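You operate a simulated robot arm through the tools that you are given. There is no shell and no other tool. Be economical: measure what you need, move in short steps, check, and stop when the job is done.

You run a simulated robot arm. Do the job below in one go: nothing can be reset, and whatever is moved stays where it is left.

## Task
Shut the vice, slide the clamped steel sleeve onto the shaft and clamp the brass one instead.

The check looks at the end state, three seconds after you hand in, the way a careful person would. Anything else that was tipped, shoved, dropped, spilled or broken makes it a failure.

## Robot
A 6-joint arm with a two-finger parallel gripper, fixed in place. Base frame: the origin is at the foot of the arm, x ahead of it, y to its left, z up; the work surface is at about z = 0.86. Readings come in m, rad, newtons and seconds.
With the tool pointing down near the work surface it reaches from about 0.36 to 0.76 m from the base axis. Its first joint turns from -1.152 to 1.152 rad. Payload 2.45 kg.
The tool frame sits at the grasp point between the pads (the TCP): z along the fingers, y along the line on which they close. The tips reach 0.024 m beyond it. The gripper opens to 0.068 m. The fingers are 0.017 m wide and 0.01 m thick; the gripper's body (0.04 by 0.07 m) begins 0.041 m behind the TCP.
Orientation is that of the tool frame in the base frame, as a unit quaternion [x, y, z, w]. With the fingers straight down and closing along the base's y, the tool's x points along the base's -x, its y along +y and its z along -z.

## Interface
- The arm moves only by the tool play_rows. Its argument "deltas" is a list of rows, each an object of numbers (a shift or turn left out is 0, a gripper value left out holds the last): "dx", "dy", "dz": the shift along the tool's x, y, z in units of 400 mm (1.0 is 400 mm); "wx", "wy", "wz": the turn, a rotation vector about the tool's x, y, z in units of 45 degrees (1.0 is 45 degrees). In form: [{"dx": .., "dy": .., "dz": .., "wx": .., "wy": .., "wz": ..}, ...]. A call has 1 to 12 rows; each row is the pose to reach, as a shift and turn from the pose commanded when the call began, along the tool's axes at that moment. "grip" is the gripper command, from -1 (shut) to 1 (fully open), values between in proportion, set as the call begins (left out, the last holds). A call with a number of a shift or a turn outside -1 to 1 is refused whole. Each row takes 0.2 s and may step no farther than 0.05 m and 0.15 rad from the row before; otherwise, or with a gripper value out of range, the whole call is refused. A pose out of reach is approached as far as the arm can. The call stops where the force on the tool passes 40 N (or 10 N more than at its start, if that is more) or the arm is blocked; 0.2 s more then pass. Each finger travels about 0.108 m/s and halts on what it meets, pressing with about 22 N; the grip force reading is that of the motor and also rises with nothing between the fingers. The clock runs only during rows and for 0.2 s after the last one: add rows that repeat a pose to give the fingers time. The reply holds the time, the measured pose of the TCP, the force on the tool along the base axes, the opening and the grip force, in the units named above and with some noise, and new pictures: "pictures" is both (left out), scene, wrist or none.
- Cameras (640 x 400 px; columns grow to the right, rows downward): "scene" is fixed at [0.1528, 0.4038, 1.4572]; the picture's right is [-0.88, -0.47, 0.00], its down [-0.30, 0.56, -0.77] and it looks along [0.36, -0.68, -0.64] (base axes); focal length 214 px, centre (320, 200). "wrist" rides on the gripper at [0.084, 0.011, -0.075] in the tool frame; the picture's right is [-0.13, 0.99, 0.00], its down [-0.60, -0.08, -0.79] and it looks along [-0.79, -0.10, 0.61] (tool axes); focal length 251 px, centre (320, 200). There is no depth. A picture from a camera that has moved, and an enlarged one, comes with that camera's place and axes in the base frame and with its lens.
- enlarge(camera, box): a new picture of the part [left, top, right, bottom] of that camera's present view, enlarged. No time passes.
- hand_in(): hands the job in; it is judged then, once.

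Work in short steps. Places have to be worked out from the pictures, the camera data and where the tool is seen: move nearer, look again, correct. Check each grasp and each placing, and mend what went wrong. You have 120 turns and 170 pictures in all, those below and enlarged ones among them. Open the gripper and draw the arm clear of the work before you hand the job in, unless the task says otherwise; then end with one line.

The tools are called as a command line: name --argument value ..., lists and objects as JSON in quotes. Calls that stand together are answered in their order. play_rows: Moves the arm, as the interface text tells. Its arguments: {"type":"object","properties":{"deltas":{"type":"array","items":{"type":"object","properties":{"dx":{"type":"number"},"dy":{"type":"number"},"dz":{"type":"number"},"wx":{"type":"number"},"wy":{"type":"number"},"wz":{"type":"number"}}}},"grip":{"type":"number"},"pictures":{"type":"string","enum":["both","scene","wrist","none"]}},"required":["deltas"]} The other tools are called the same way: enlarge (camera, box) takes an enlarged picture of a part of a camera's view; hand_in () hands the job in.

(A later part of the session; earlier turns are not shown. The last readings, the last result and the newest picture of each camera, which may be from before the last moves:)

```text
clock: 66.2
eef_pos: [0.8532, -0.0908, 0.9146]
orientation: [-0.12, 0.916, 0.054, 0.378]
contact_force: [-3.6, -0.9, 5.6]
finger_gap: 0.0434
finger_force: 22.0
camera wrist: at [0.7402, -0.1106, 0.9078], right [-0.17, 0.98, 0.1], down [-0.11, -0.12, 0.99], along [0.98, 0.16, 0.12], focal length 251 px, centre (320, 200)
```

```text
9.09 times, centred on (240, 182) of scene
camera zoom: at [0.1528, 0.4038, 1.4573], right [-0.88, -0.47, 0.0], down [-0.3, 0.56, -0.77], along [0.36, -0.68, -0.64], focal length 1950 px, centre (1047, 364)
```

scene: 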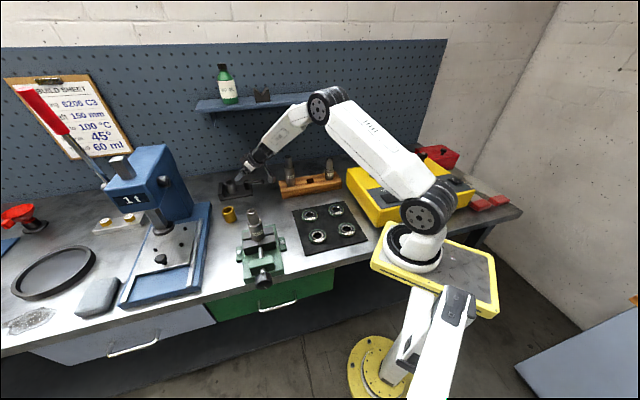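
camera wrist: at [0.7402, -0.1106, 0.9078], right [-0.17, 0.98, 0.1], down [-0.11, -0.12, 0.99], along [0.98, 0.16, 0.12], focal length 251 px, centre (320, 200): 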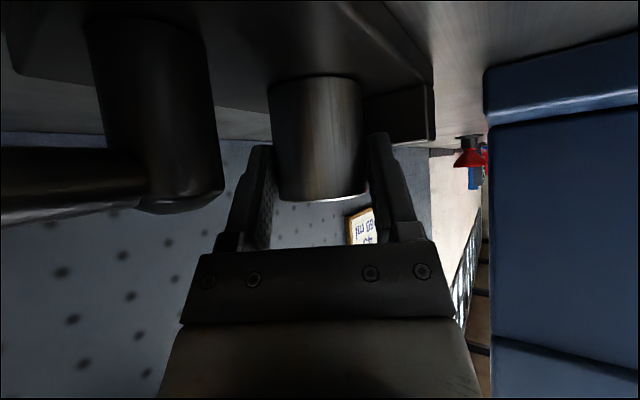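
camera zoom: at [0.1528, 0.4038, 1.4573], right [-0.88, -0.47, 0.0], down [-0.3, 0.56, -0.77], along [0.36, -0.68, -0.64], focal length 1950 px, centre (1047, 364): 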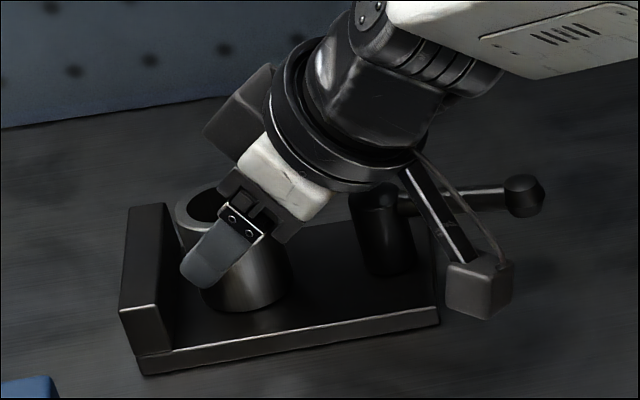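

Gripped at 0.043 m. Lift straight up 2 cm and check that it is free.

play_rows --deltas '[{"dx": -0.009, "dz": -0.009}, {"dx": -0.018, "dz": -0.018}, {"dx": -0.035, "dz": -0.035}, {"dx": -0.035, "dz": -0.035}]' --pictures "wrist"

enlarge --camera "scene" --box '[205, 160, 275, 204]'

```text
clock: 67.2
eef_pos: [0.8548, -0.09, 0.9327]
orientation: [-0.119, 0.917, 0.052, 0.378]
contact_force: [-1.1, 0.3, -3.4]
finger_gap: 0.0435
finger_force: 21.4
camera wrist: at [0.7412, -0.1092, 0.9259], right [-0.17, 0.98, 0.1], down [-0.11, -0.12, 0.99], along [0.98, 0.16, 0.12], focal length 251 px, centre (320, 200)
```

wrist: 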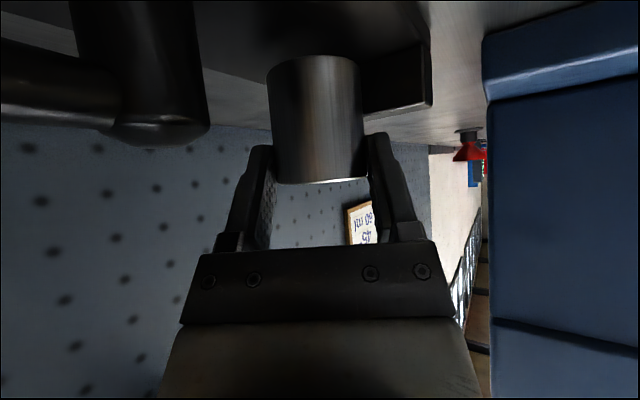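

```text
9.09 times, centred on (240, 182) of scene
camera zoom: at [0.1529, 0.4038, 1.4572], right [-0.88, -0.47, 0.0], down [-0.3, 0.56, -0.77], along [0.36, -0.68, -0.64], focal length 1950 px, centre (1047, 364)
```

zoom: 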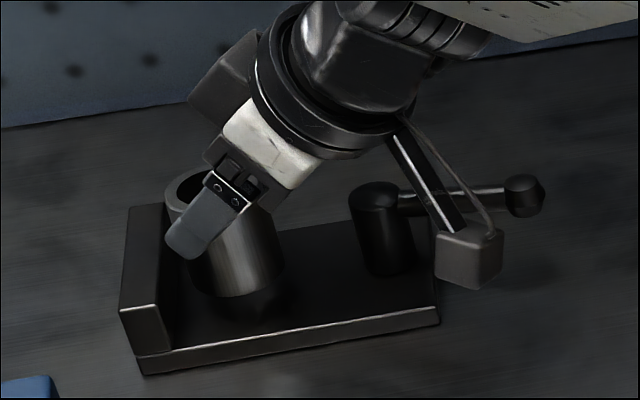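

The sleeve rose about 10 mm of an 18 mm lift, so it may have slipped 7–8 mm. Lift a bit more and check whether it keeps slipping.

play_rows --deltas '[{"dx": -0.01, "dz": -0.01}, {"dx": -0.02, "dz": -0.02}, {"dx": -0.03, "dz": -0.03}, {"dx": -0.03, "dz": -0.03}]' --pictures "wrist"

enlarge --camera "scene" --box '[205, 160, 275, 204]'

```text
clock: 68.2
eef_pos: [0.8533, -0.0921, 0.9501]
orientation: [-0.119, 0.916, 0.053, 0.379]
contact_force: [-0.1, 0.4, 0.4]
finger_gap: 0.0001
finger_force: 22.6
camera wrist: at [0.7405, -0.1101, 0.9435], right [-0.17, 0.98, 0.1], down [-0.11, -0.12, 0.99], along [0.98, 0.16, 0.12], focal length 251 px, centre (320, 200)
```

wrist: 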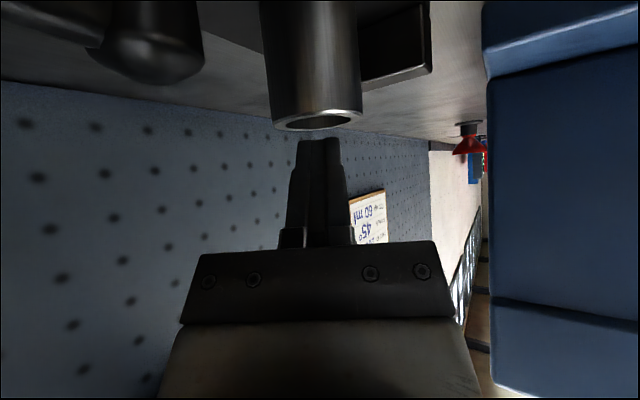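

```text
9.09 times, centred on (240, 182) of scene
camera zoom: at [0.1528, 0.4038, 1.4572], right [-0.88, -0.47, 0.0], down [-0.3, 0.56, -0.77], along [0.36, -0.68, -0.64], focal length 1950 px, centre (1047, 364)
```

zoom: 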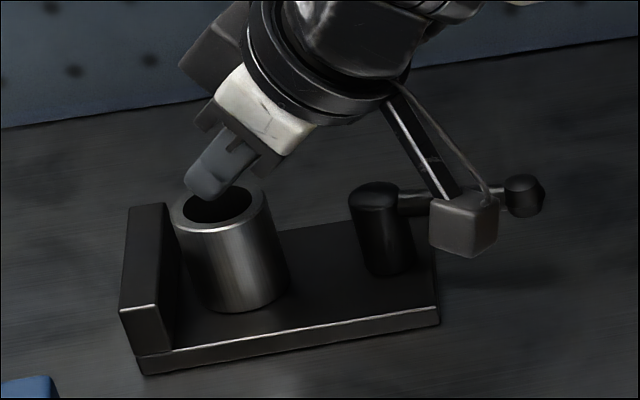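

The sleeve slipped out and dropped back upright in its seat. I'll open to 0.056 m above it, re-centre and descend for a deeper grip.

play_rows --deltas '[{"dx": -0.01, "dz": -0.01}, {"dx": -0.01, "dy": 0.012, "dz": -0.01}, {"dx": -0.01, "dy": 0.012, "dz": -0.01}]' --grip 0.65 --pictures "wrist"

enlarge --camera "wrist" --box '[220, 40, 420, 200]'

```text
clock: 69.0
eef_pos: [0.8523, -0.0857, 0.9544]
orientation: [-0.121, 0.916, 0.054, 0.379]
contact_force: [0.3, 0.4, -0.1]
finger_gap: 0.0561
finger_force: 0.0
camera wrist: at [0.7399, -0.1044, 0.9492], right [-0.17, 0.98, 0.1], down [-0.11, -0.12, 0.99], along [0.98, 0.16, 0.12], focal length 251 px, centre (320, 200)
```

wrist: 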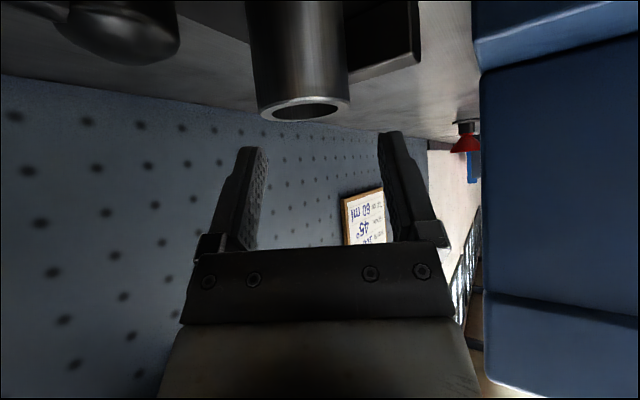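

```text
2.50 times, centred on (320, 120) of wrist
camera zoom: at [0.7399, -0.1044, 0.9492], right [-0.17, 0.98, 0.1], down [-0.11, -0.12, 0.99], along [0.98, 0.16, 0.12], focal length 629 px, centre (320, 400)
```

zoom: 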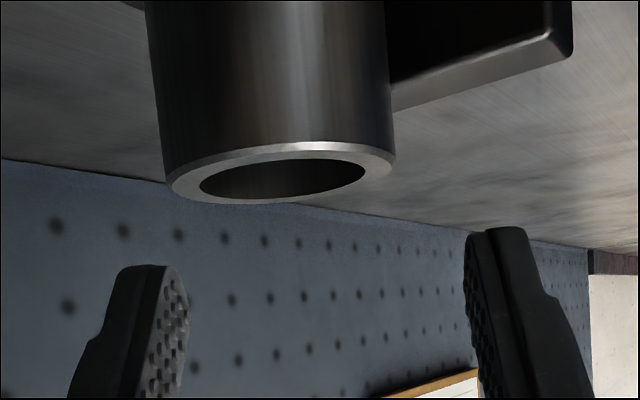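

Sleeve centre is about 4 mm to the -y side, near (0.859, -0.0885). Shift and descend around it.

play_rows --deltas '[{"dx": 0.0, "dy": -0.011, "dz": 0.008}, {"dx": 0.03, "dy": -0.011, "dz": 0.04}, {"dx": 0.055, "dy": -0.011, "dz": 0.066}, {"dx": 0.0755, "dy": -0.011, "dz": 0.0886}, {"dx": 0.0755, "dy": -0.011, "dz": 0.0886}]' --pictures "wrist"

```text
clock: 70.2
eef_pos: [0.8563, -0.0883, 0.9108]
orientation: [-0.119, 0.915, 0.053, 0.381]
contact_force: [-13.6, -0.5, 15.6]
finger_gap: 0.0582
finger_force: 1.5
camera wrist: at [0.7441, -0.1073, 0.9047], right [-0.17, 0.98, 0.1], down [-0.11, -0.12, 0.99], along [0.98, 0.16, 0.13], focal length 251 px, centre (320, 200)
```

wrist: 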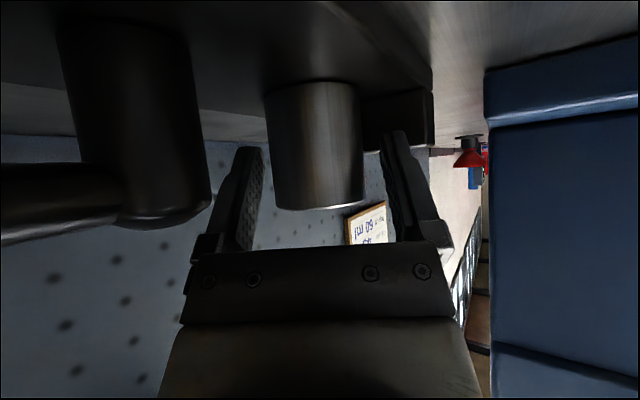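

Again the front finger touches the wall. Back off 4 mm, close, then lift only 6 mm and wait to measure any slip.

play_rows --deltas '[{"dz": -0.01}, {"dz": -0.01}]' --pictures "none"

play_rows --deltas '[{}, {}, {}]' --grip -1 --pictures "wrist"

play_rows --deltas '[{"dx": -0.005, "dz": -0.005}, {"dx": -0.01, "dz": -0.01}, {"dx": -0.01, "dz": -0.01}, {"dx": -0.01, "dz": -0.01}]' --pictures "wrist"

```text
clock: 70.8
eef_pos: [0.8533, -0.0888, 0.9106]
orientation: [-0.12, 0.916, 0.053, 0.379]
contact_force: [-0.5, 0.2, 0.2]
finger_gap: 0.0563
finger_force: 0.0
```

```text
clock: 71.5
eef_pos: [0.8543, -0.0886, 0.9117]
orientation: [-0.12, 0.916, 0.053, 0.38]
contact_force: [-0.4, -0.8, 1.2]
finger_gap: 0.0431
finger_force: 21.5
camera wrist: at [0.7411, -0.1076, 0.9052], right [-0.17, 0.98, 0.1], down [-0.11, -0.12, 0.99], along [0.98, 0.16, 0.12], focal length 251 px, centre (320, 200)
```

wrist: 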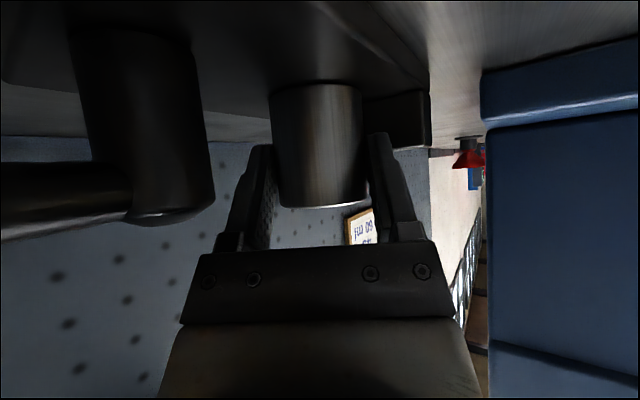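

```text
clock: 72.5
eef_pos: [0.8533, -0.0897, 0.917]
orientation: [-0.12, 0.916, 0.053, 0.38]
contact_force: [-0.6, -0.9, 0.1]
finger_gap: 0.0432
finger_force: 22.3
camera wrist: at [0.7411, -0.1085, 0.9116], right [-0.17, 0.98, 0.1], down [-0.11, -0.12, 0.99], along [0.98, 0.16, 0.13], focal length 251 px, centre (320, 200)
```

wrist: 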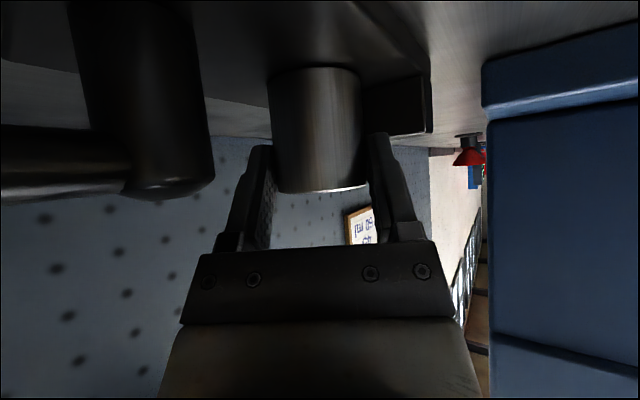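

Force reads near zero and the sleeve didn't rise, so the pads slide on it. Look closely at the contact.

enlarge --camera "wrist" --box '[220, 40, 420, 260]'

enlarge --camera "scene" --box '[210, 170, 250, 200]'

```text
1.82 times, centred on (320, 150) of wrist
camera zoom: at [0.7411, -0.1085, 0.9116], right [-0.17, 0.98, 0.1], down [-0.11, -0.12, 0.99], along [0.98, 0.16, 0.13], focal length 457 px, centre (320, 291)
```

zoom: 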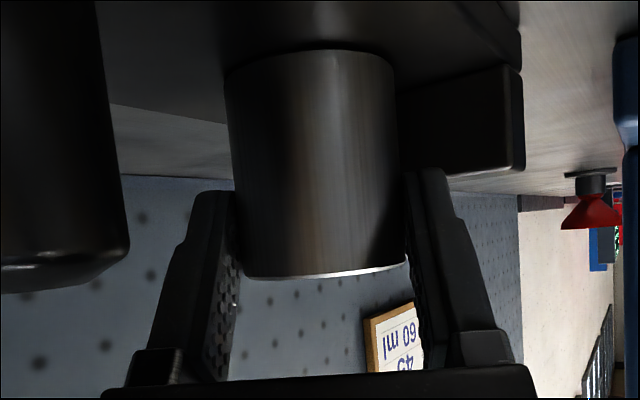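

```text
13.33 times, centred on (230, 185) of scene
camera zoom: at [0.1528, 0.4038, 1.4573], right [-0.88, -0.47, 0.0], down [-0.3, 0.56, -0.77], along [0.36, -0.68, -0.64], focal length 2860 px, centre (1520, 400)
```

zoom: 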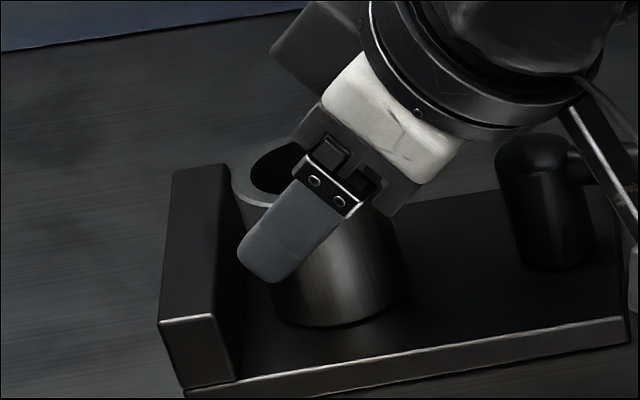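

The slip matches a steady creep (about 10 mm/s) under the sleeve's own weight, so a quick transfer with a low grip should work. First I'll drag the sleeve about 12 mm away from the wall to make room for a deeper grip.

play_rows --deltas '[{"dx": 0.006, "dy": -0.005, "dz": -0.006}, {"dx": 0.012, "dy": -0.01, "dz": -0.012}, {"dx": 0.018, "dy": -0.015, "dz": -0.018}, {"dx": 0.022, "dy": -0.018, "dz": -0.022}, {"dx": 0.022, "dy": -0.018, "dz": -0.022}]' --pictures "wrist"

enlarge --camera "scene" --box '[205, 160, 275, 204]'

```text
clock: 73.8
eef_pos: [0.8428, -0.1004, 0.9168]
orientation: [-0.12, 0.916, 0.052, 0.378]
contact_force: [0.8, 0.1, 0.7]
finger_gap: 0.0433
finger_force: 22.0
camera wrist: at [0.7305, -0.1195, 0.9114], right [-0.17, 0.98, 0.1], down [-0.11, -0.12, 0.99], along [0.98, 0.16, 0.12], focal length 251 px, centre (320, 200)
```

wrist: 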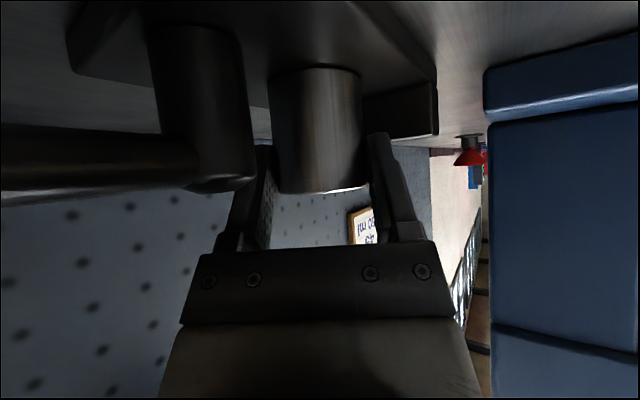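

```text
9.09 times, centred on (240, 182) of scene
camera zoom: at [0.1528, 0.4038, 1.4572], right [-0.88, -0.47, 0.0], down [-0.3, 0.56, -0.77], along [0.36, -0.68, -0.64], focal length 1950 px, centre (1047, 364)
```

zoom: 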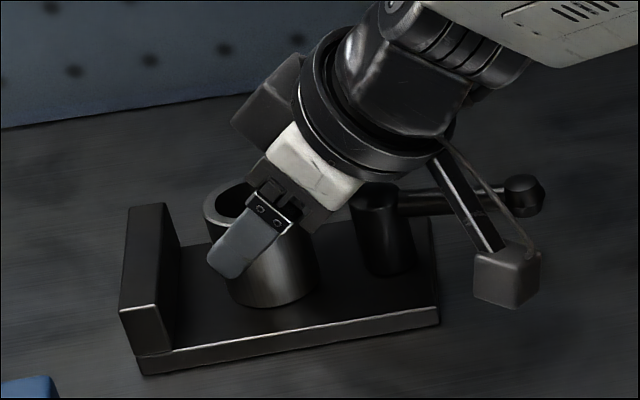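

Dragged cleanly. Open slightly, go 16 mm lower, and close again.

play_rows --deltas '[{}, {"dx": 0.01, "dz": 0.01}, {"dx": 0.02, "dz": 0.02}, {"dx": 0.028, "dz": 0.028}, {"dx": 0.028, "dz": 0.028}]' --grip 0.6 --pictures "none"

play_rows --deltas '[{}, {}, {}]' --grip -1 --pictures "wrist"

```text
clock: 75.0
eef_pos: [0.8435, -0.0985, 0.9032]
orientation: [-0.12, 0.916, 0.054, 0.379]
contact_force: [-0.2, 0.7, 0.3]
finger_gap: 0.0546
finger_force: 0.1
```

```text
clock: 75.8
eef_pos: [0.8438, -0.1005, 0.9047]
orientation: [-0.12, 0.916, 0.053, 0.379]
contact_force: [0.8, -1.2, 0.5]
finger_gap: 0.0435
finger_force: 21.9
camera wrist: at [0.7309, -0.1185, 0.8967], right [-0.17, 0.98, 0.1], down [-0.11, -0.12, 0.99], along [0.98, 0.16, 0.12], focal length 251 px, centre (320, 200)
```

wrist: 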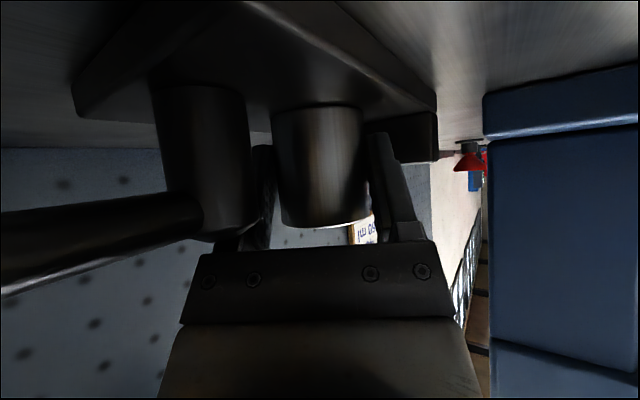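

Deep grip. Test lift 14 mm and look at once.

play_rows --deltas '[{"dx": -0.0125, "dz": -0.0125}, {"dx": -0.025, "dz": -0.025}]' --pictures "wrist"

enlarge --camera "scene" --box '[205, 160, 275, 204]'

```text
clock: 76.3
eef_pos: [0.8433, -0.0992, 0.9154]
orientation: [-0.119, 0.916, 0.053, 0.378]
contact_force: [-0.5, -0.3, -2.1]
finger_gap: 0.0435
finger_force: 21.5
camera wrist: at [0.7311, -0.1186, 0.9095], right [-0.17, 0.98, 0.1], down [-0.1, -0.12, 0.99], along [0.98, 0.16, 0.12], focal length 251 px, centre (320, 200)
```

wrist: 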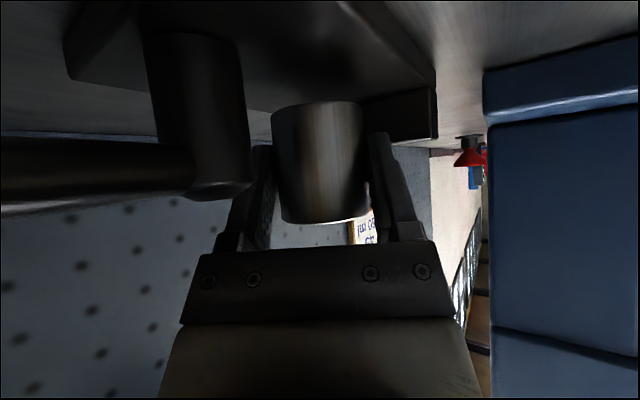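

```text
9.09 times, centred on (240, 182) of scene
camera zoom: at [0.1529, 0.4038, 1.4572], right [-0.88, -0.47, 0.0], down [-0.3, 0.56, -0.77], along [0.36, -0.68, -0.64], focal length 1950 px, centre (1047, 364)
```

zoom: 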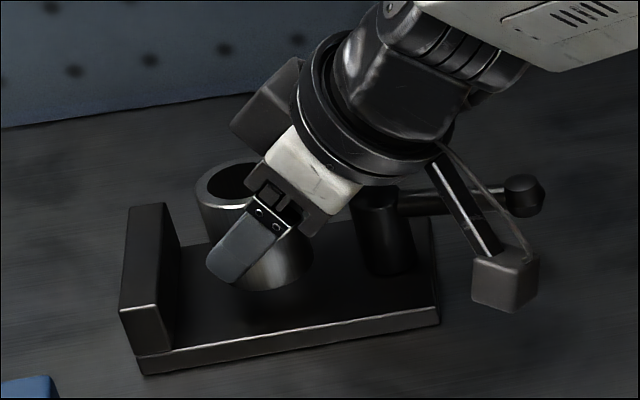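

Only a slow creep (about 5 mm/s) with the deep grip. Carry it quickly to open bench near (0.66, -0.05) and set it down for a better regrasp.

play_rows --deltas '[{"dx": 0.029, "dy": 0.098, "dz": -0.0506}, {"dx": 0.094, "dy": 0.1335, "dz": -0.115}, {"dx": 0.159, "dy": 0.169, "dz": -0.18}, {"dx": 0.223, "dy": 0.2045, "dz": -0.245}, {"dx": 0.288, "dy": 0.24, "dz": -0.309}, {"dx": 0.304, "dy": 0.24, "dz": -0.2935}, {"dx": 0.318, "dy": 0.24, "dz": -0.28}]' --pictures "wrist"

enlarge --camera "scene" --box '[205, 165, 295, 225]'

```text
clock: 78.0
eef_pos: [0.6542, -0.0492, 0.9061]
orientation: [-0.119, 0.916, 0.052, 0.379]
contact_force: [0.5, 0.0, -3.1]
finger_gap: 0.0435
finger_force: 22.1
camera wrist: at [0.5422, -0.0685, 0.8994], right [-0.17, 0.98, 0.1], down [-0.11, -0.12, 0.99], along [0.98, 0.16, 0.12], focal length 251 px, centre (320, 200)
```

wrist: 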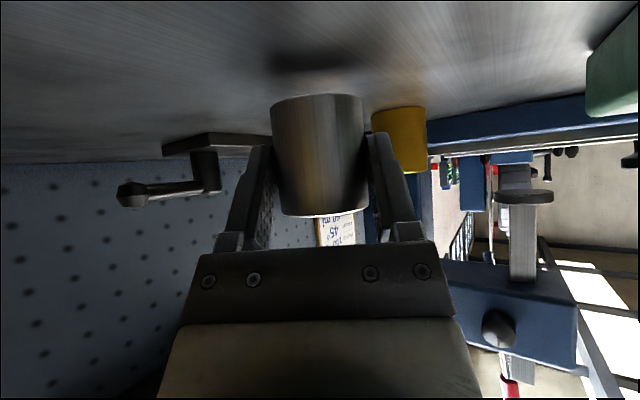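

```text
6.67 times, centred on (250, 195) of scene
camera zoom: at [0.1529, 0.4038, 1.4572], right [-0.88, -0.47, 0.0], down [-0.3, 0.56, -0.77], along [0.36, -0.68, -0.64], focal length 1430 px, centre (787, 233)
```

zoom: 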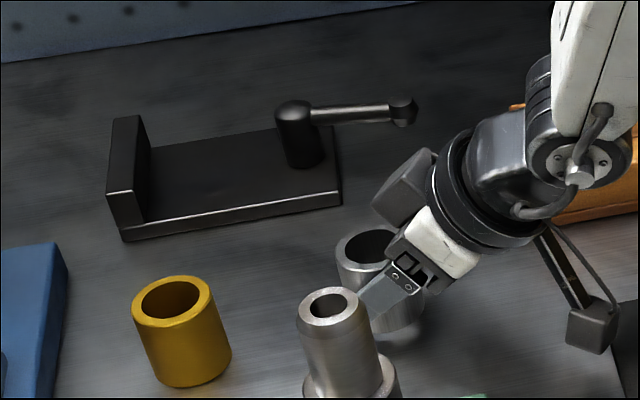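

Creep has nearly stopped with the deep grip (about 2.5 mm in 1.7 s), so I'll carry it straight on to above the shaft.

play_rows --deltas '[{"dx": -0.0795, "dz": -0.0795}, {"dx": -0.1474, "dy": 0.0355, "dz": -0.1707}, {"dx": -0.168, "dy": 0.124, "dz": -0.249}, {"dx": -0.182, "dy": 0.2158, "dz": -0.3235}, {"dx": -0.1948, "dy": 0.3105, "dz": -0.3991}, {"dx": -0.1808, "dy": 0.3937, "dz": -0.4413}, {"dx": -0.1764, "dy": 0.42, "dz": -0.4528}]' --pictures "wrist"

enlarge --camera "scene" --box '[215, 165, 305, 225]'

enlarge --camera "wrist" --box '[220, 0, 420, 240]'

```text
clock: 79.5
eef_pos: [0.5333, 0.0873, 1.0859]
orientation: [-0.12, 0.917, 0.053, 0.378]
contact_force: [-0.4, 0.0, -2.5]
finger_gap: 0.0434
finger_force: 21.9
camera wrist: at [0.4215, 0.0692, 1.0801], right [-0.17, 0.98, 0.1], down [-0.11, -0.12, 0.99], along [0.98, 0.16, 0.12], focal length 251 px, centre (320, 200)
```

wrist: 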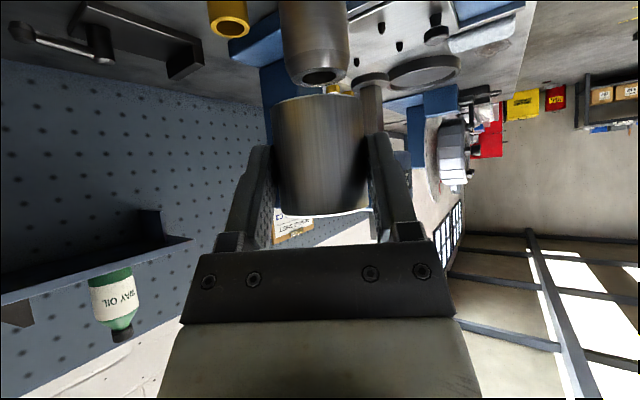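

```text
6.67 times, centred on (260, 195) of scene
camera zoom: at [0.1529, 0.4038, 1.4572], right [-0.88, -0.47, 0.0], down [-0.3, 0.56, -0.77], along [0.36, -0.68, -0.64], focal length 1430 px, centre (720, 233)
```

zoom: 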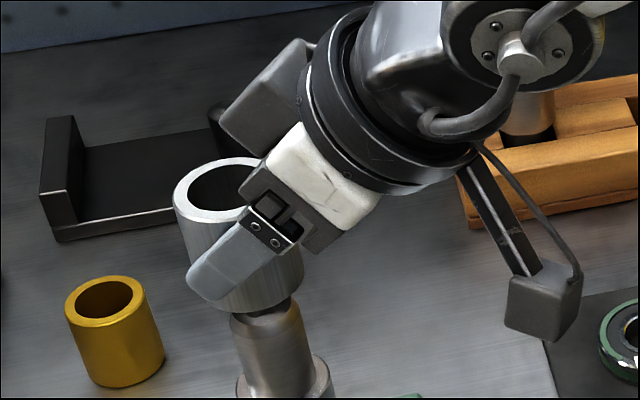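

```text
1.67 times, centred on (320, 120) of wrist
camera zoom: at [0.4215, 0.0692, 1.0801], right [-0.17, 0.98, 0.1], down [-0.11, -0.12, 0.99], along [0.98, 0.16, 0.12], focal length 419 px, centre (320, 333)
```

zoom: 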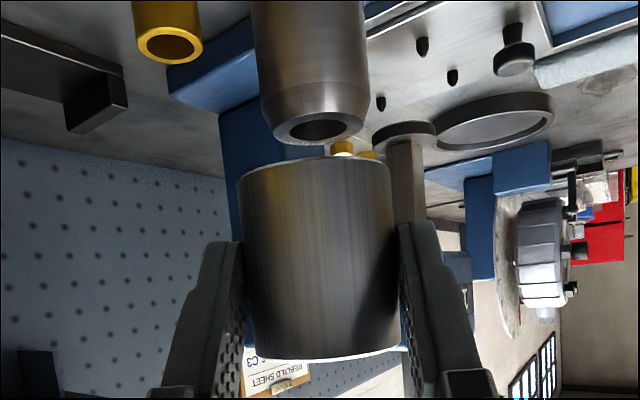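

The sleeve hangs just above the chamfered shaft top. I need precise relative alignment, so zoom tightly in both views.

enlarge --camera "wrist" --box '[260, 10, 380, 100]'

enlarge --camera "scene" --box '[235, 185, 275, 220]'

```text
4.44 times, centred on (320, 55) of wrist
camera zoom: at [0.4215, 0.0692, 1.0801], right [-0.17, 0.98, 0.1], down [-0.11, -0.12, 0.99], along [0.98, 0.16, 0.12], focal length 1118 px, centre (320, 844)
```

zoom: 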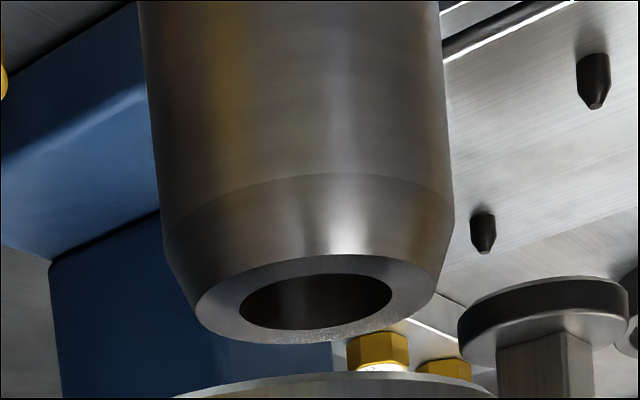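

```text
11.43 times, centred on (255, 202) of scene
camera zoom: at [0.1529, 0.4038, 1.4572], right [-0.88, -0.47, 0.0], down [-0.3, 0.56, -0.77], along [0.36, -0.68, -0.64], focal length 2451 px, centre (1063, 171)
```

zoom: 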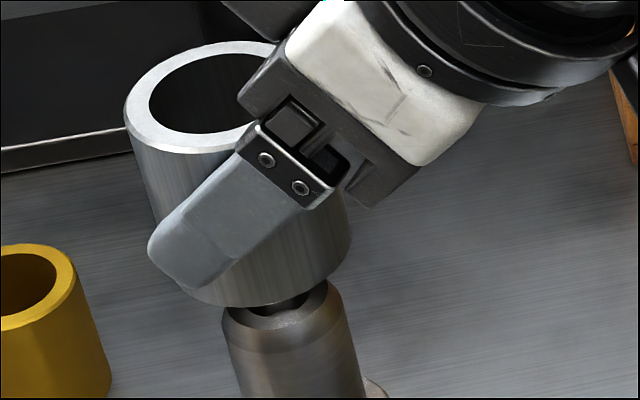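

In both views the sleeve bottom is aligned with the shaft top to within about 1 mm. Lower 20 mm gently with a tiny correction.

play_rows --deltas '[{"dx": 0.007, "dy": -0.0015, "dz": 0.0095}, {"dx": 0.0145, "dy": -0.0015, "dz": 0.017}, {"dx": 0.0215, "dy": -0.0015, "dz": 0.024}, {"dx": 0.0285, "dy": -0.0015, "dz": 0.031}, {"dx": 0.0341, "dy": -0.0015, "dz": 0.0366}]' --pictures "wrist"

enlarge --camera "scene" --box '[235, 185, 280, 225]'

```text
clock: 80.8
eef_pos: [0.5377, 0.09, 1.0664]
orientation: [-0.12, 0.916, 0.053, 0.38]
contact_force: [-9.4, 3.1, 8.1]
finger_gap: 0.0435
finger_force: 22.2
camera wrist: at [0.4251, 0.0707, 1.0591], right [-0.17, 0.98, 0.1], down [-0.11, -0.12, 0.99], along [0.98, 0.16, 0.13], focal length 251 px, centre (320, 200)
```

wrist: 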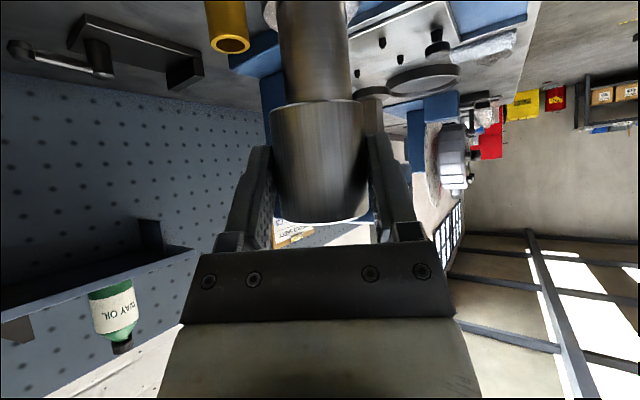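

```text
10.00 times, centred on (258, 205) of scene
camera zoom: at [0.1524, 0.4039, 1.4573], right [-0.88, -0.47, 0.0], down [-0.3, 0.56, -0.77], along [0.36, -0.68, -0.64], focal length 2145 px, centre (945, 150)
```

zoom: 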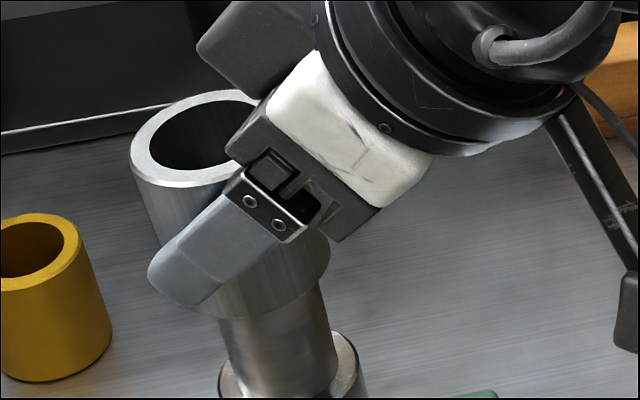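

The sleeve has reached the shaft and is pressing sideways (about -8 N along the reach direction, +5 N lateral). Shift with those forces and lower further.

play_rows --deltas '[{"dx": 0.003, "dy": 0.003, "dz": -0.003}, {"dx": 0.009, "dy": 0.003, "dz": 0.004}, {"dx": 0.016, "dy": 0.003, "dz": 0.011}, {"dx": 0.023, "dy": 0.003, "dz": 0.018}]' --pictures "wrist"

enlarge --camera "wrist" --box '[260, 50, 380, 140]'

```text
clock: 81.8
eef_pos: [0.5352, 0.0901, 1.0533]
orientation: [-0.12, 0.917, 0.054, 0.377]
contact_force: [-10.7, 4.0, 2.0]
finger_gap: 0.0433
finger_force: 22.0
camera wrist: at [0.4234, 0.0707, 1.0477], right [-0.17, 0.98, 0.1], down [-0.1, -0.12, 0.99], along [0.98, 0.16, 0.12], focal length 251 px, centre (320, 200)
```

wrist: 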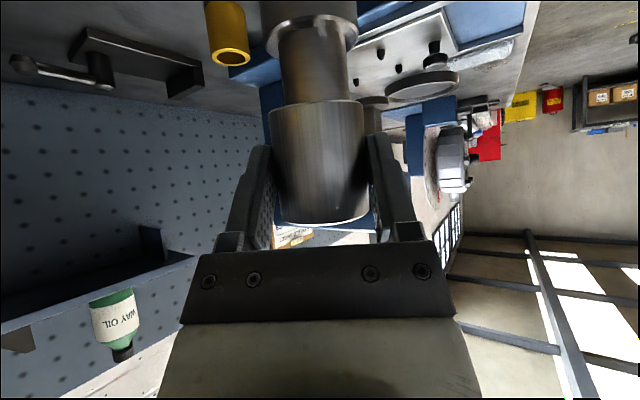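

```text
4.44 times, centred on (320, 95) of wrist
camera zoom: at [0.4234, 0.0707, 1.0477], right [-0.17, 0.98, 0.1], down [-0.1, -0.12, 0.99], along [0.98, 0.16, 0.12], focal length 1118 px, centre (320, 667)
```

zoom: 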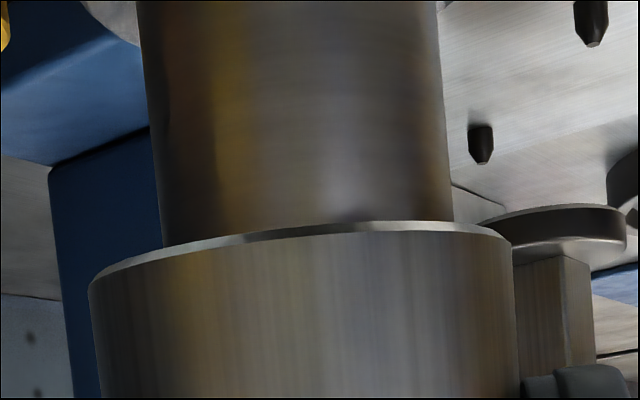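

The sleeve is sliding on the shaft. About 24 mm remain to the shoulder; continue lowering with a small relief shift.

play_rows --deltas '[{"dx": 0.004, "dy": 0.001, "dz": -0.003}, {"dx": 0.012, "dy": 0.002, "dz": 0.005}, {"dx": 0.02, "dy": 0.002, "dz": 0.013}, {"dx": 0.028, "dy": 0.002, "dz": 0.021}, {"dx": 0.036, "dy": 0.002, "dz": 0.029}, {"dx": 0.044, "dy": 0.002, "dz": 0.037}]' --pictures "wrist"

enlarge --camera "scene" --box '[235, 190, 285, 240]'

```text
clock: 83.0
eef_pos: [0.5359, 0.0895, 1.0401]
orientation: [-0.127, 0.915, 0.059, 0.379]
contact_force: [-4.3, 11.0, -1.0]
finger_gap: 0.0432
finger_force: 21.9
out of reach, approached as far as the arm can: row 3, 4, 5, 6
stopped in row 6: the force on the tool passed its limit (the readings are from after the stop); the commanded pose is now the measured one
camera wrist: at [0.4232, 0.0685, 1.0334], right [-0.19, 0.98, 0.1], down [-0.1, -0.12, 0.99], along [0.98, 0.17, 0.13], focal length 251 px, centre (320, 200)
```

wrist: 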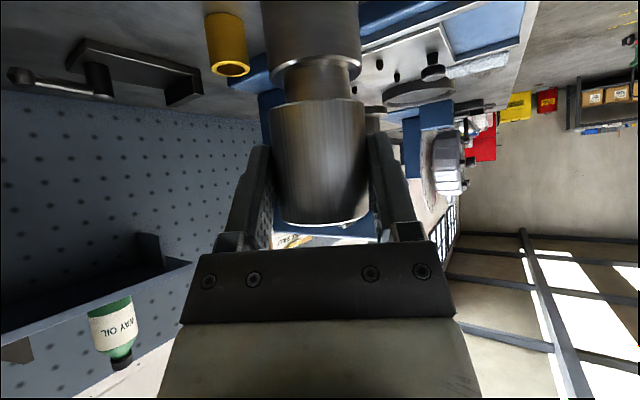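

```text
8.00 times, centred on (260, 215) of scene
camera zoom: at [0.1527, 0.4041, 1.4572], right [-0.88, -0.47, 0.0], down [-0.3, 0.56, -0.77], along [0.36, -0.68, -0.64], focal length 1716 px, centre (800, 80)
```

zoom: 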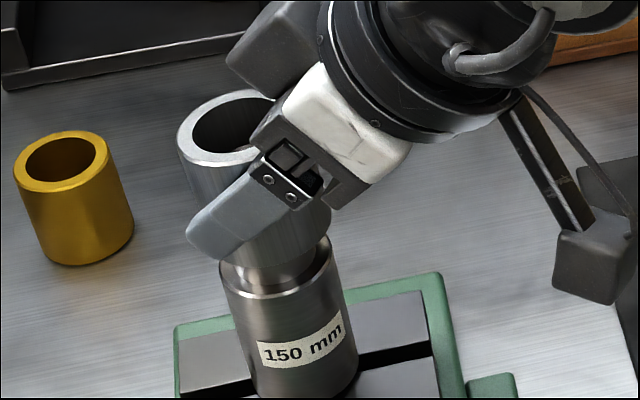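

The arm hit its inner reach limit, but the sleeve is well onto the shaft with about 12 mm to the shoulder. Release and let it slide down.

play_rows --deltas '[{}, {}, {}]' --grip 1 --pictures "none"

enlarge --camera "scene" --box '[235, 190, 285, 240]'

```text
clock: 83.8
eef_pos: [0.5359, 0.0899, 1.0405]
orientation: [-0.125, 0.915, 0.058, 0.379]
contact_force: [-0.1, -0.1, 0.8]
finger_gap: 0.068
finger_force: 0.1
```

```text
8.00 times, centred on (260, 215) of scene
camera zoom: at [0.1528, 0.4038, 1.4572], right [-0.88, -0.47, 0.0], down [-0.3, 0.56, -0.77], along [0.36, -0.68, -0.64], focal length 1716 px, centre (800, 80)
```

zoom: 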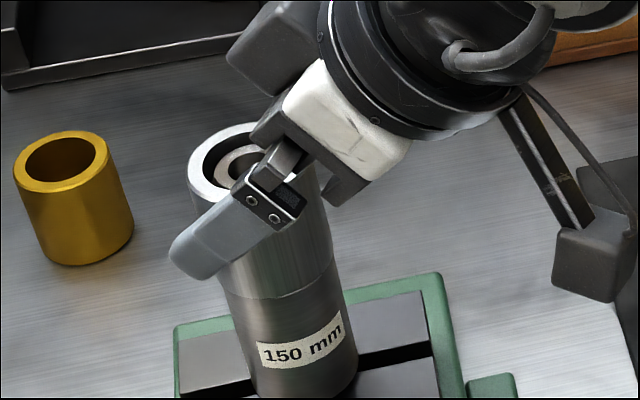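

The steel sleeve is seated on the shoulder. Rise straight up, clear of it.

play_rows --deltas '[{"dx": -0.04, "dz": -0.04}, {"dx": -0.09, "dz": -0.09}, {"dx": -0.15, "dz": -0.15}, {"dx": -0.15, "dz": -0.15}]' --pictures "none"

enlarge --camera "scene" --box '[230, 190, 300, 250]'

```text
clock: 84.8
eef_pos: [0.5372, 0.0865, 1.1272]
orientation: [-0.123, 0.915, 0.059, 0.38]
contact_force: [-0.6, -0.3, 0.9]
finger_gap: 0.068
finger_force: 0.1
out of reach, approached as far as the arm can: row 3
```

```text
6.67 times, centred on (265, 220) of scene
camera zoom: at [0.1528, 0.4038, 1.4572], right [-0.88, -0.47, 0.0], down [-0.3, 0.56, -0.77], along [0.36, -0.68, -0.64], focal length 1430 px, centre (687, 67)
```

zoom: 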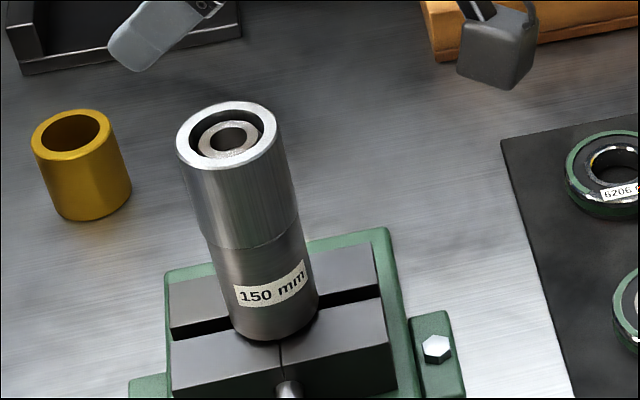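

The steel sleeve sits fully on the shaft and everything is upright. Now go behind the brass sleeve, keeping the same tilt.

play_rows --deltas '[{"dx": -0.0476, "dy": -0.0637, "dz": 0.0476}, {"dx": -0.095, "dy": -0.127, "dz": 0.095}, {"dx": -0.143, "dy": -0.191, "dz": 0.143}, {"dx": -0.1905, "dy": -0.2546, "dz": 0.1905}, {"dx": -0.1145, "dy": -0.2546, "dz": 0.2665}, {"dx": -0.0385, "dy": -0.2546, "dz": 0.3426}, {"dx": 0.034, "dy": -0.2546, "dz": 0.415}, {"dx": 0.034, "dy": -0.2546, "dz": 0.415}]' --pictures "wrist"

enlarge --camera "wrist" --box '[240, 0, 400, 130]'

enlarge --camera "scene" --box '[215, 180, 285, 230]'

```text
clock: 86.6
eef_pos: [0.6685, 0.0154, 0.9976]
orientation: [-0.125, 0.915, 0.058, 0.379]
contact_force: [0.9, 0.4, 0.7]
finger_gap: 0.0681
finger_force: 0.0
camera wrist: at [0.5565, -0.0044, 0.991], right [-0.18, 0.98, 0.1], down [-0.11, -0.12, 0.99], along [0.98, 0.17, 0.13], focal length 251 px, centre (320, 200)
```

wrist: 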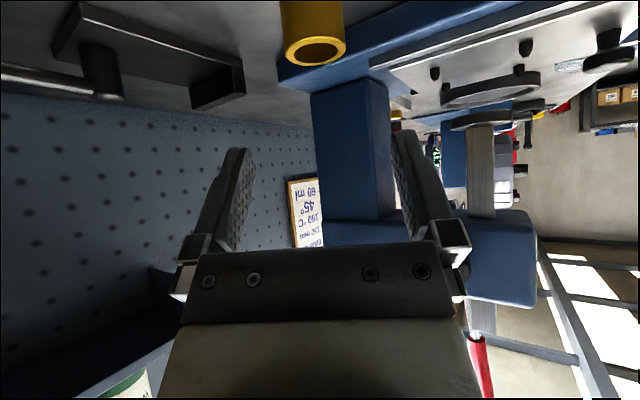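

```text
3.08 times, centred on (320, 65) of wrist
camera zoom: at [0.5565, -0.0044, 0.991], right [-0.18, 0.98, 0.1], down [-0.11, -0.12, 0.99], along [0.98, 0.17, 0.13], focal length 774 px, centre (320, 615)
```

zoom: 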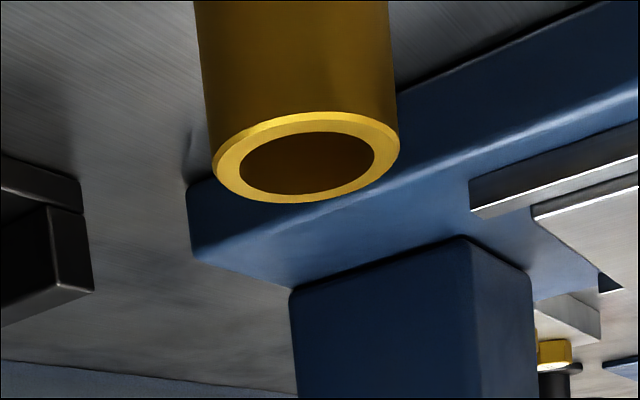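

```text
8.00 times, centred on (250, 205) of scene
camera zoom: at [0.1528, 0.4038, 1.4572], right [-0.88, -0.47, 0.0], down [-0.3, 0.56, -0.77], along [0.36, -0.68, -0.64], focal length 1716 px, centre (880, 160)
```

zoom: 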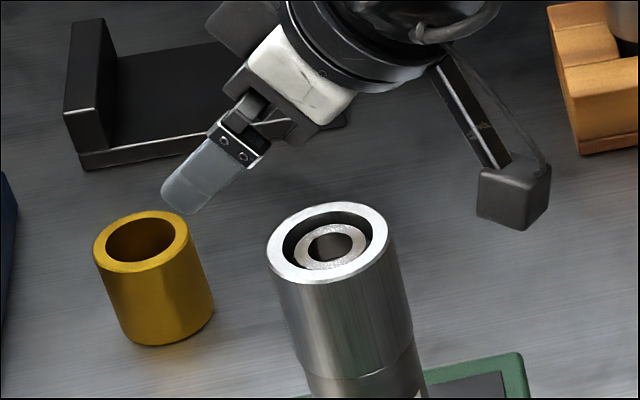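

Brass centre is (0.740, 0.035), top 0.911. Advance to a deep straddle (TCP z about 0.895).

play_rows --deltas '[{"dx": 0.03, "dz": 0.03}, {"dx": 0.0578, "dz": 0.0578}, {"dx": 0.0578, "dz": 0.13}, {"dx": 0.0578, "dz": 0.2}, {"dx": 0.0578, "dz": 0.26}, {"dx": 0.0578, "dz": 0.305}, {"dx": 0.0578, "dz": 0.305}]' --pictures "wrist"

enlarge --camera "scene" --box '[205, 170, 275, 230]'

```text
clock: 88.2
eef_pos: [0.7378, 0.043, 0.8946]
orientation: [-0.126, 0.915, 0.059, 0.379]
contact_force: [-0.7, -0.2, -0.4]
finger_gap: 0.0679
finger_force: 0.1
camera wrist: at [0.6248, 0.0215, 0.8885], right [-0.18, 0.98, 0.1], down [-0.11, -0.12, 0.99], along [0.98, 0.17, 0.13], focal length 251 px, centre (320, 200)
```

wrist: 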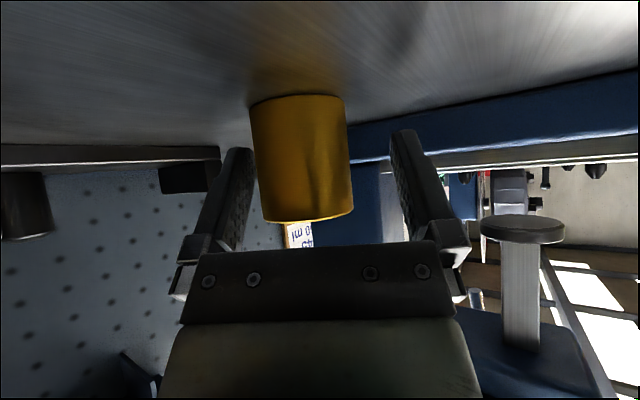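

```text
6.67 times, centred on (240, 200) of scene
camera zoom: at [0.1528, 0.4038, 1.4572], right [-0.88, -0.47, 0.0], down [-0.3, 0.56, -0.77], along [0.36, -0.68, -0.64], focal length 1430 px, centre (853, 200)
```

zoom: 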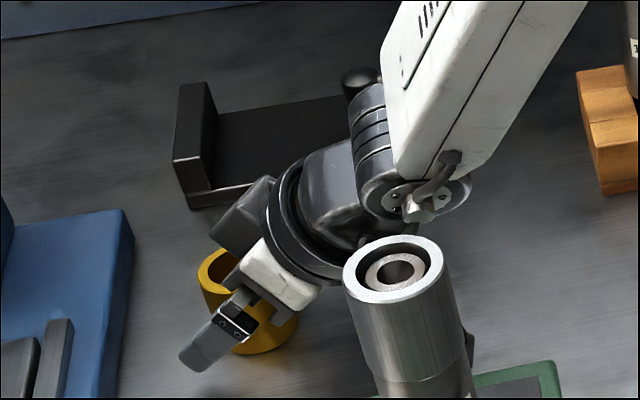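

TCP drifted 8 mm to +y. Shift back to centre on the brass, then close.

play_rows --deltas '[{"dy": -0.01}, {"dy": -0.02}, {"dy": -0.02}]' --pictures "none"

play_rows --deltas '[{}, {}, {}]' --grip -1 --pictures "wrist"

```text
clock: 89.0
eef_pos: [0.7376, 0.032, 0.8951]
orientation: [-0.125, 0.915, 0.059, 0.378]
contact_force: [0.6, 0.0, 0.7]
finger_gap: 0.0678
finger_force: 0.0
```

```text
clock: 89.8
eef_pos: [0.7383, 0.0333, 0.8943]
orientation: [-0.126, 0.915, 0.059, 0.379]
contact_force: [-0.5, 1.2, 0.3]
finger_gap: 0.0439
finger_force: 22.1
camera wrist: at [0.6261, 0.0123, 0.8883], right [-0.18, 0.98, 0.1], down [-0.11, -0.12, 0.99], along [0.98, 0.17, 0.13], focal length 251 px, centre (320, 200)
```

wrist: 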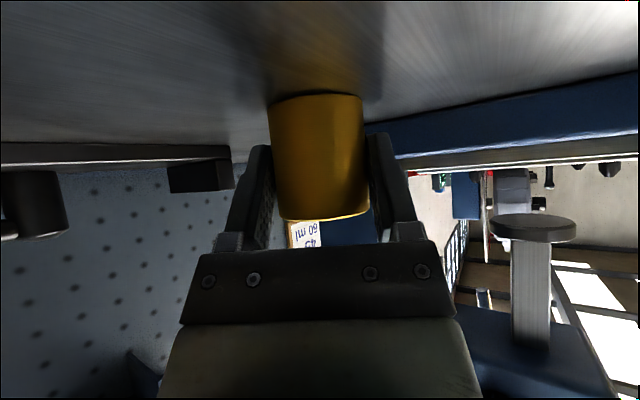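

Gripped at 0.044 m. Lift 36 mm and carry it along the bench depth direction to above the fixture seat.

play_rows --deltas '[{"dx": -0.0636, "dz": -0.0636}, {"dx": -0.0992, "dy": -0.0932, "dz": -0.0281}, {"dx": -0.1348, "dy": -0.1864, "dz": 0.0075}, {"dx": -0.1704, "dy": -0.2795, "dz": 0.0431}, {"dx": -0.206, "dy": -0.3727, "dz": 0.0787}]' --pictures "wrist"

enlarge --camera "scene" --box '[205, 160, 275, 204]'

```text
clock: 91.0
eef_pos: [0.8543, -0.0888, 0.9301]
orientation: [-0.125, 0.916, 0.058, 0.378]
contact_force: [0.7, 0.0, -2.4]
finger_gap: 0.0436
finger_force: 21.3
camera wrist: at [0.7418, -0.1096, 0.9242], right [-0.18, 0.98, 0.1], down [-0.1, -0.12, 0.99], along [0.98, 0.17, 0.12], focal length 251 px, centre (320, 200)
```

wrist: 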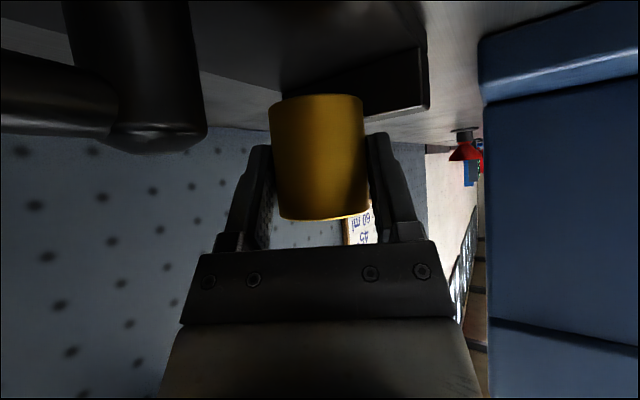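

```text
9.09 times, centred on (240, 182) of scene
camera zoom: at [0.1529, 0.4038, 1.4572], right [-0.88, -0.47, 0.0], down [-0.3, 0.56, -0.77], along [0.36, -0.68, -0.64], focal length 1950 px, centre (1047, 364)
```

zoom: 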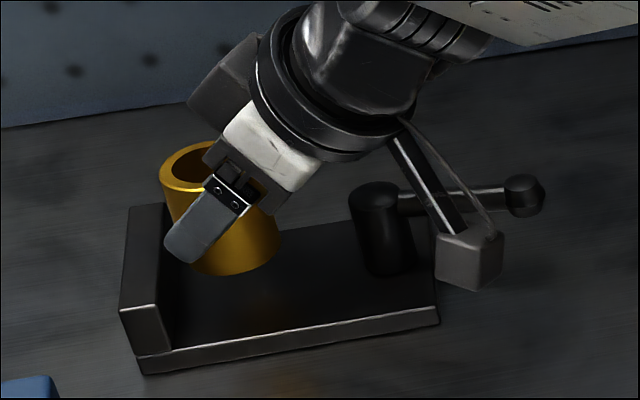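

Position matches the original seat. Lower 21 mm.

play_rows --deltas '[{"dx": 0.014, "dz": 0.013}, {"dx": 0.028, "dz": 0.027}, {"dx": 0.038, "dz": 0.036}, {"dx": 0.038, "dz": 0.036}]' --pictures "none"

enlarge --camera "scene" --box '[205, 160, 275, 204]'

```text
clock: 92.0
eef_pos: [0.853, -0.0873, 0.9084]
orientation: [-0.125, 0.915, 0.058, 0.379]
contact_force: [-0.3, -0.6, -3.0]
finger_gap: 0.0437
finger_force: 22.1
```

```text
9.09 times, centred on (240, 182) of scene
camera zoom: at [0.1529, 0.4038, 1.4572], right [-0.88, -0.47, 0.0], down [-0.3, 0.56, -0.77], along [0.36, -0.68, -0.64], focal length 1950 px, centre (1047, 364)
```

zoom: 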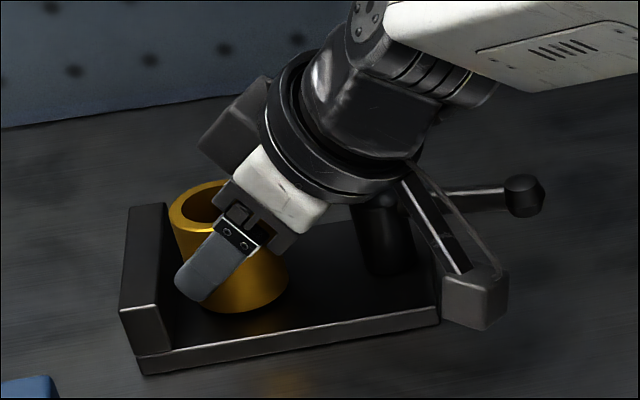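

Nearly touching. Lower 2.5 mm more and open partially (to clear the wall).

play_rows --deltas '[{"dx": 0.004, "dz": 0.004}, {"dx": 0.005, "dz": 0.004}]' --pictures "none"

play_rows --deltas '[{}, {}, {}]' --grip 0.5 --pictures "wrist"

```text
clock: 92.6
eef_pos: [0.8531, -0.0878, 0.9073]
orientation: [-0.125, 0.915, 0.057, 0.38]
contact_force: [-0.5, 0.5, -0.1]
finger_gap: 0.0436
finger_force: 22.1
```

```text
clock: 93.4
eef_pos: [0.8532, -0.0883, 0.9064]
orientation: [-0.125, 0.915, 0.059, 0.379]
contact_force: [0.3, -0.1, 0.6]
finger_gap: 0.0511
finger_force: 0.0
camera wrist: at [0.7416, -0.1087, 0.8997], right [-0.18, 0.98, 0.1], down [-0.11, -0.12, 0.99], along [0.98, 0.17, 0.13], focal length 251 px, centre (320, 200)
```

wrist: 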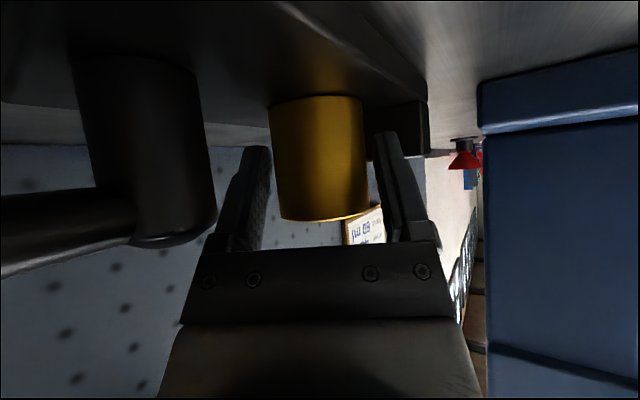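

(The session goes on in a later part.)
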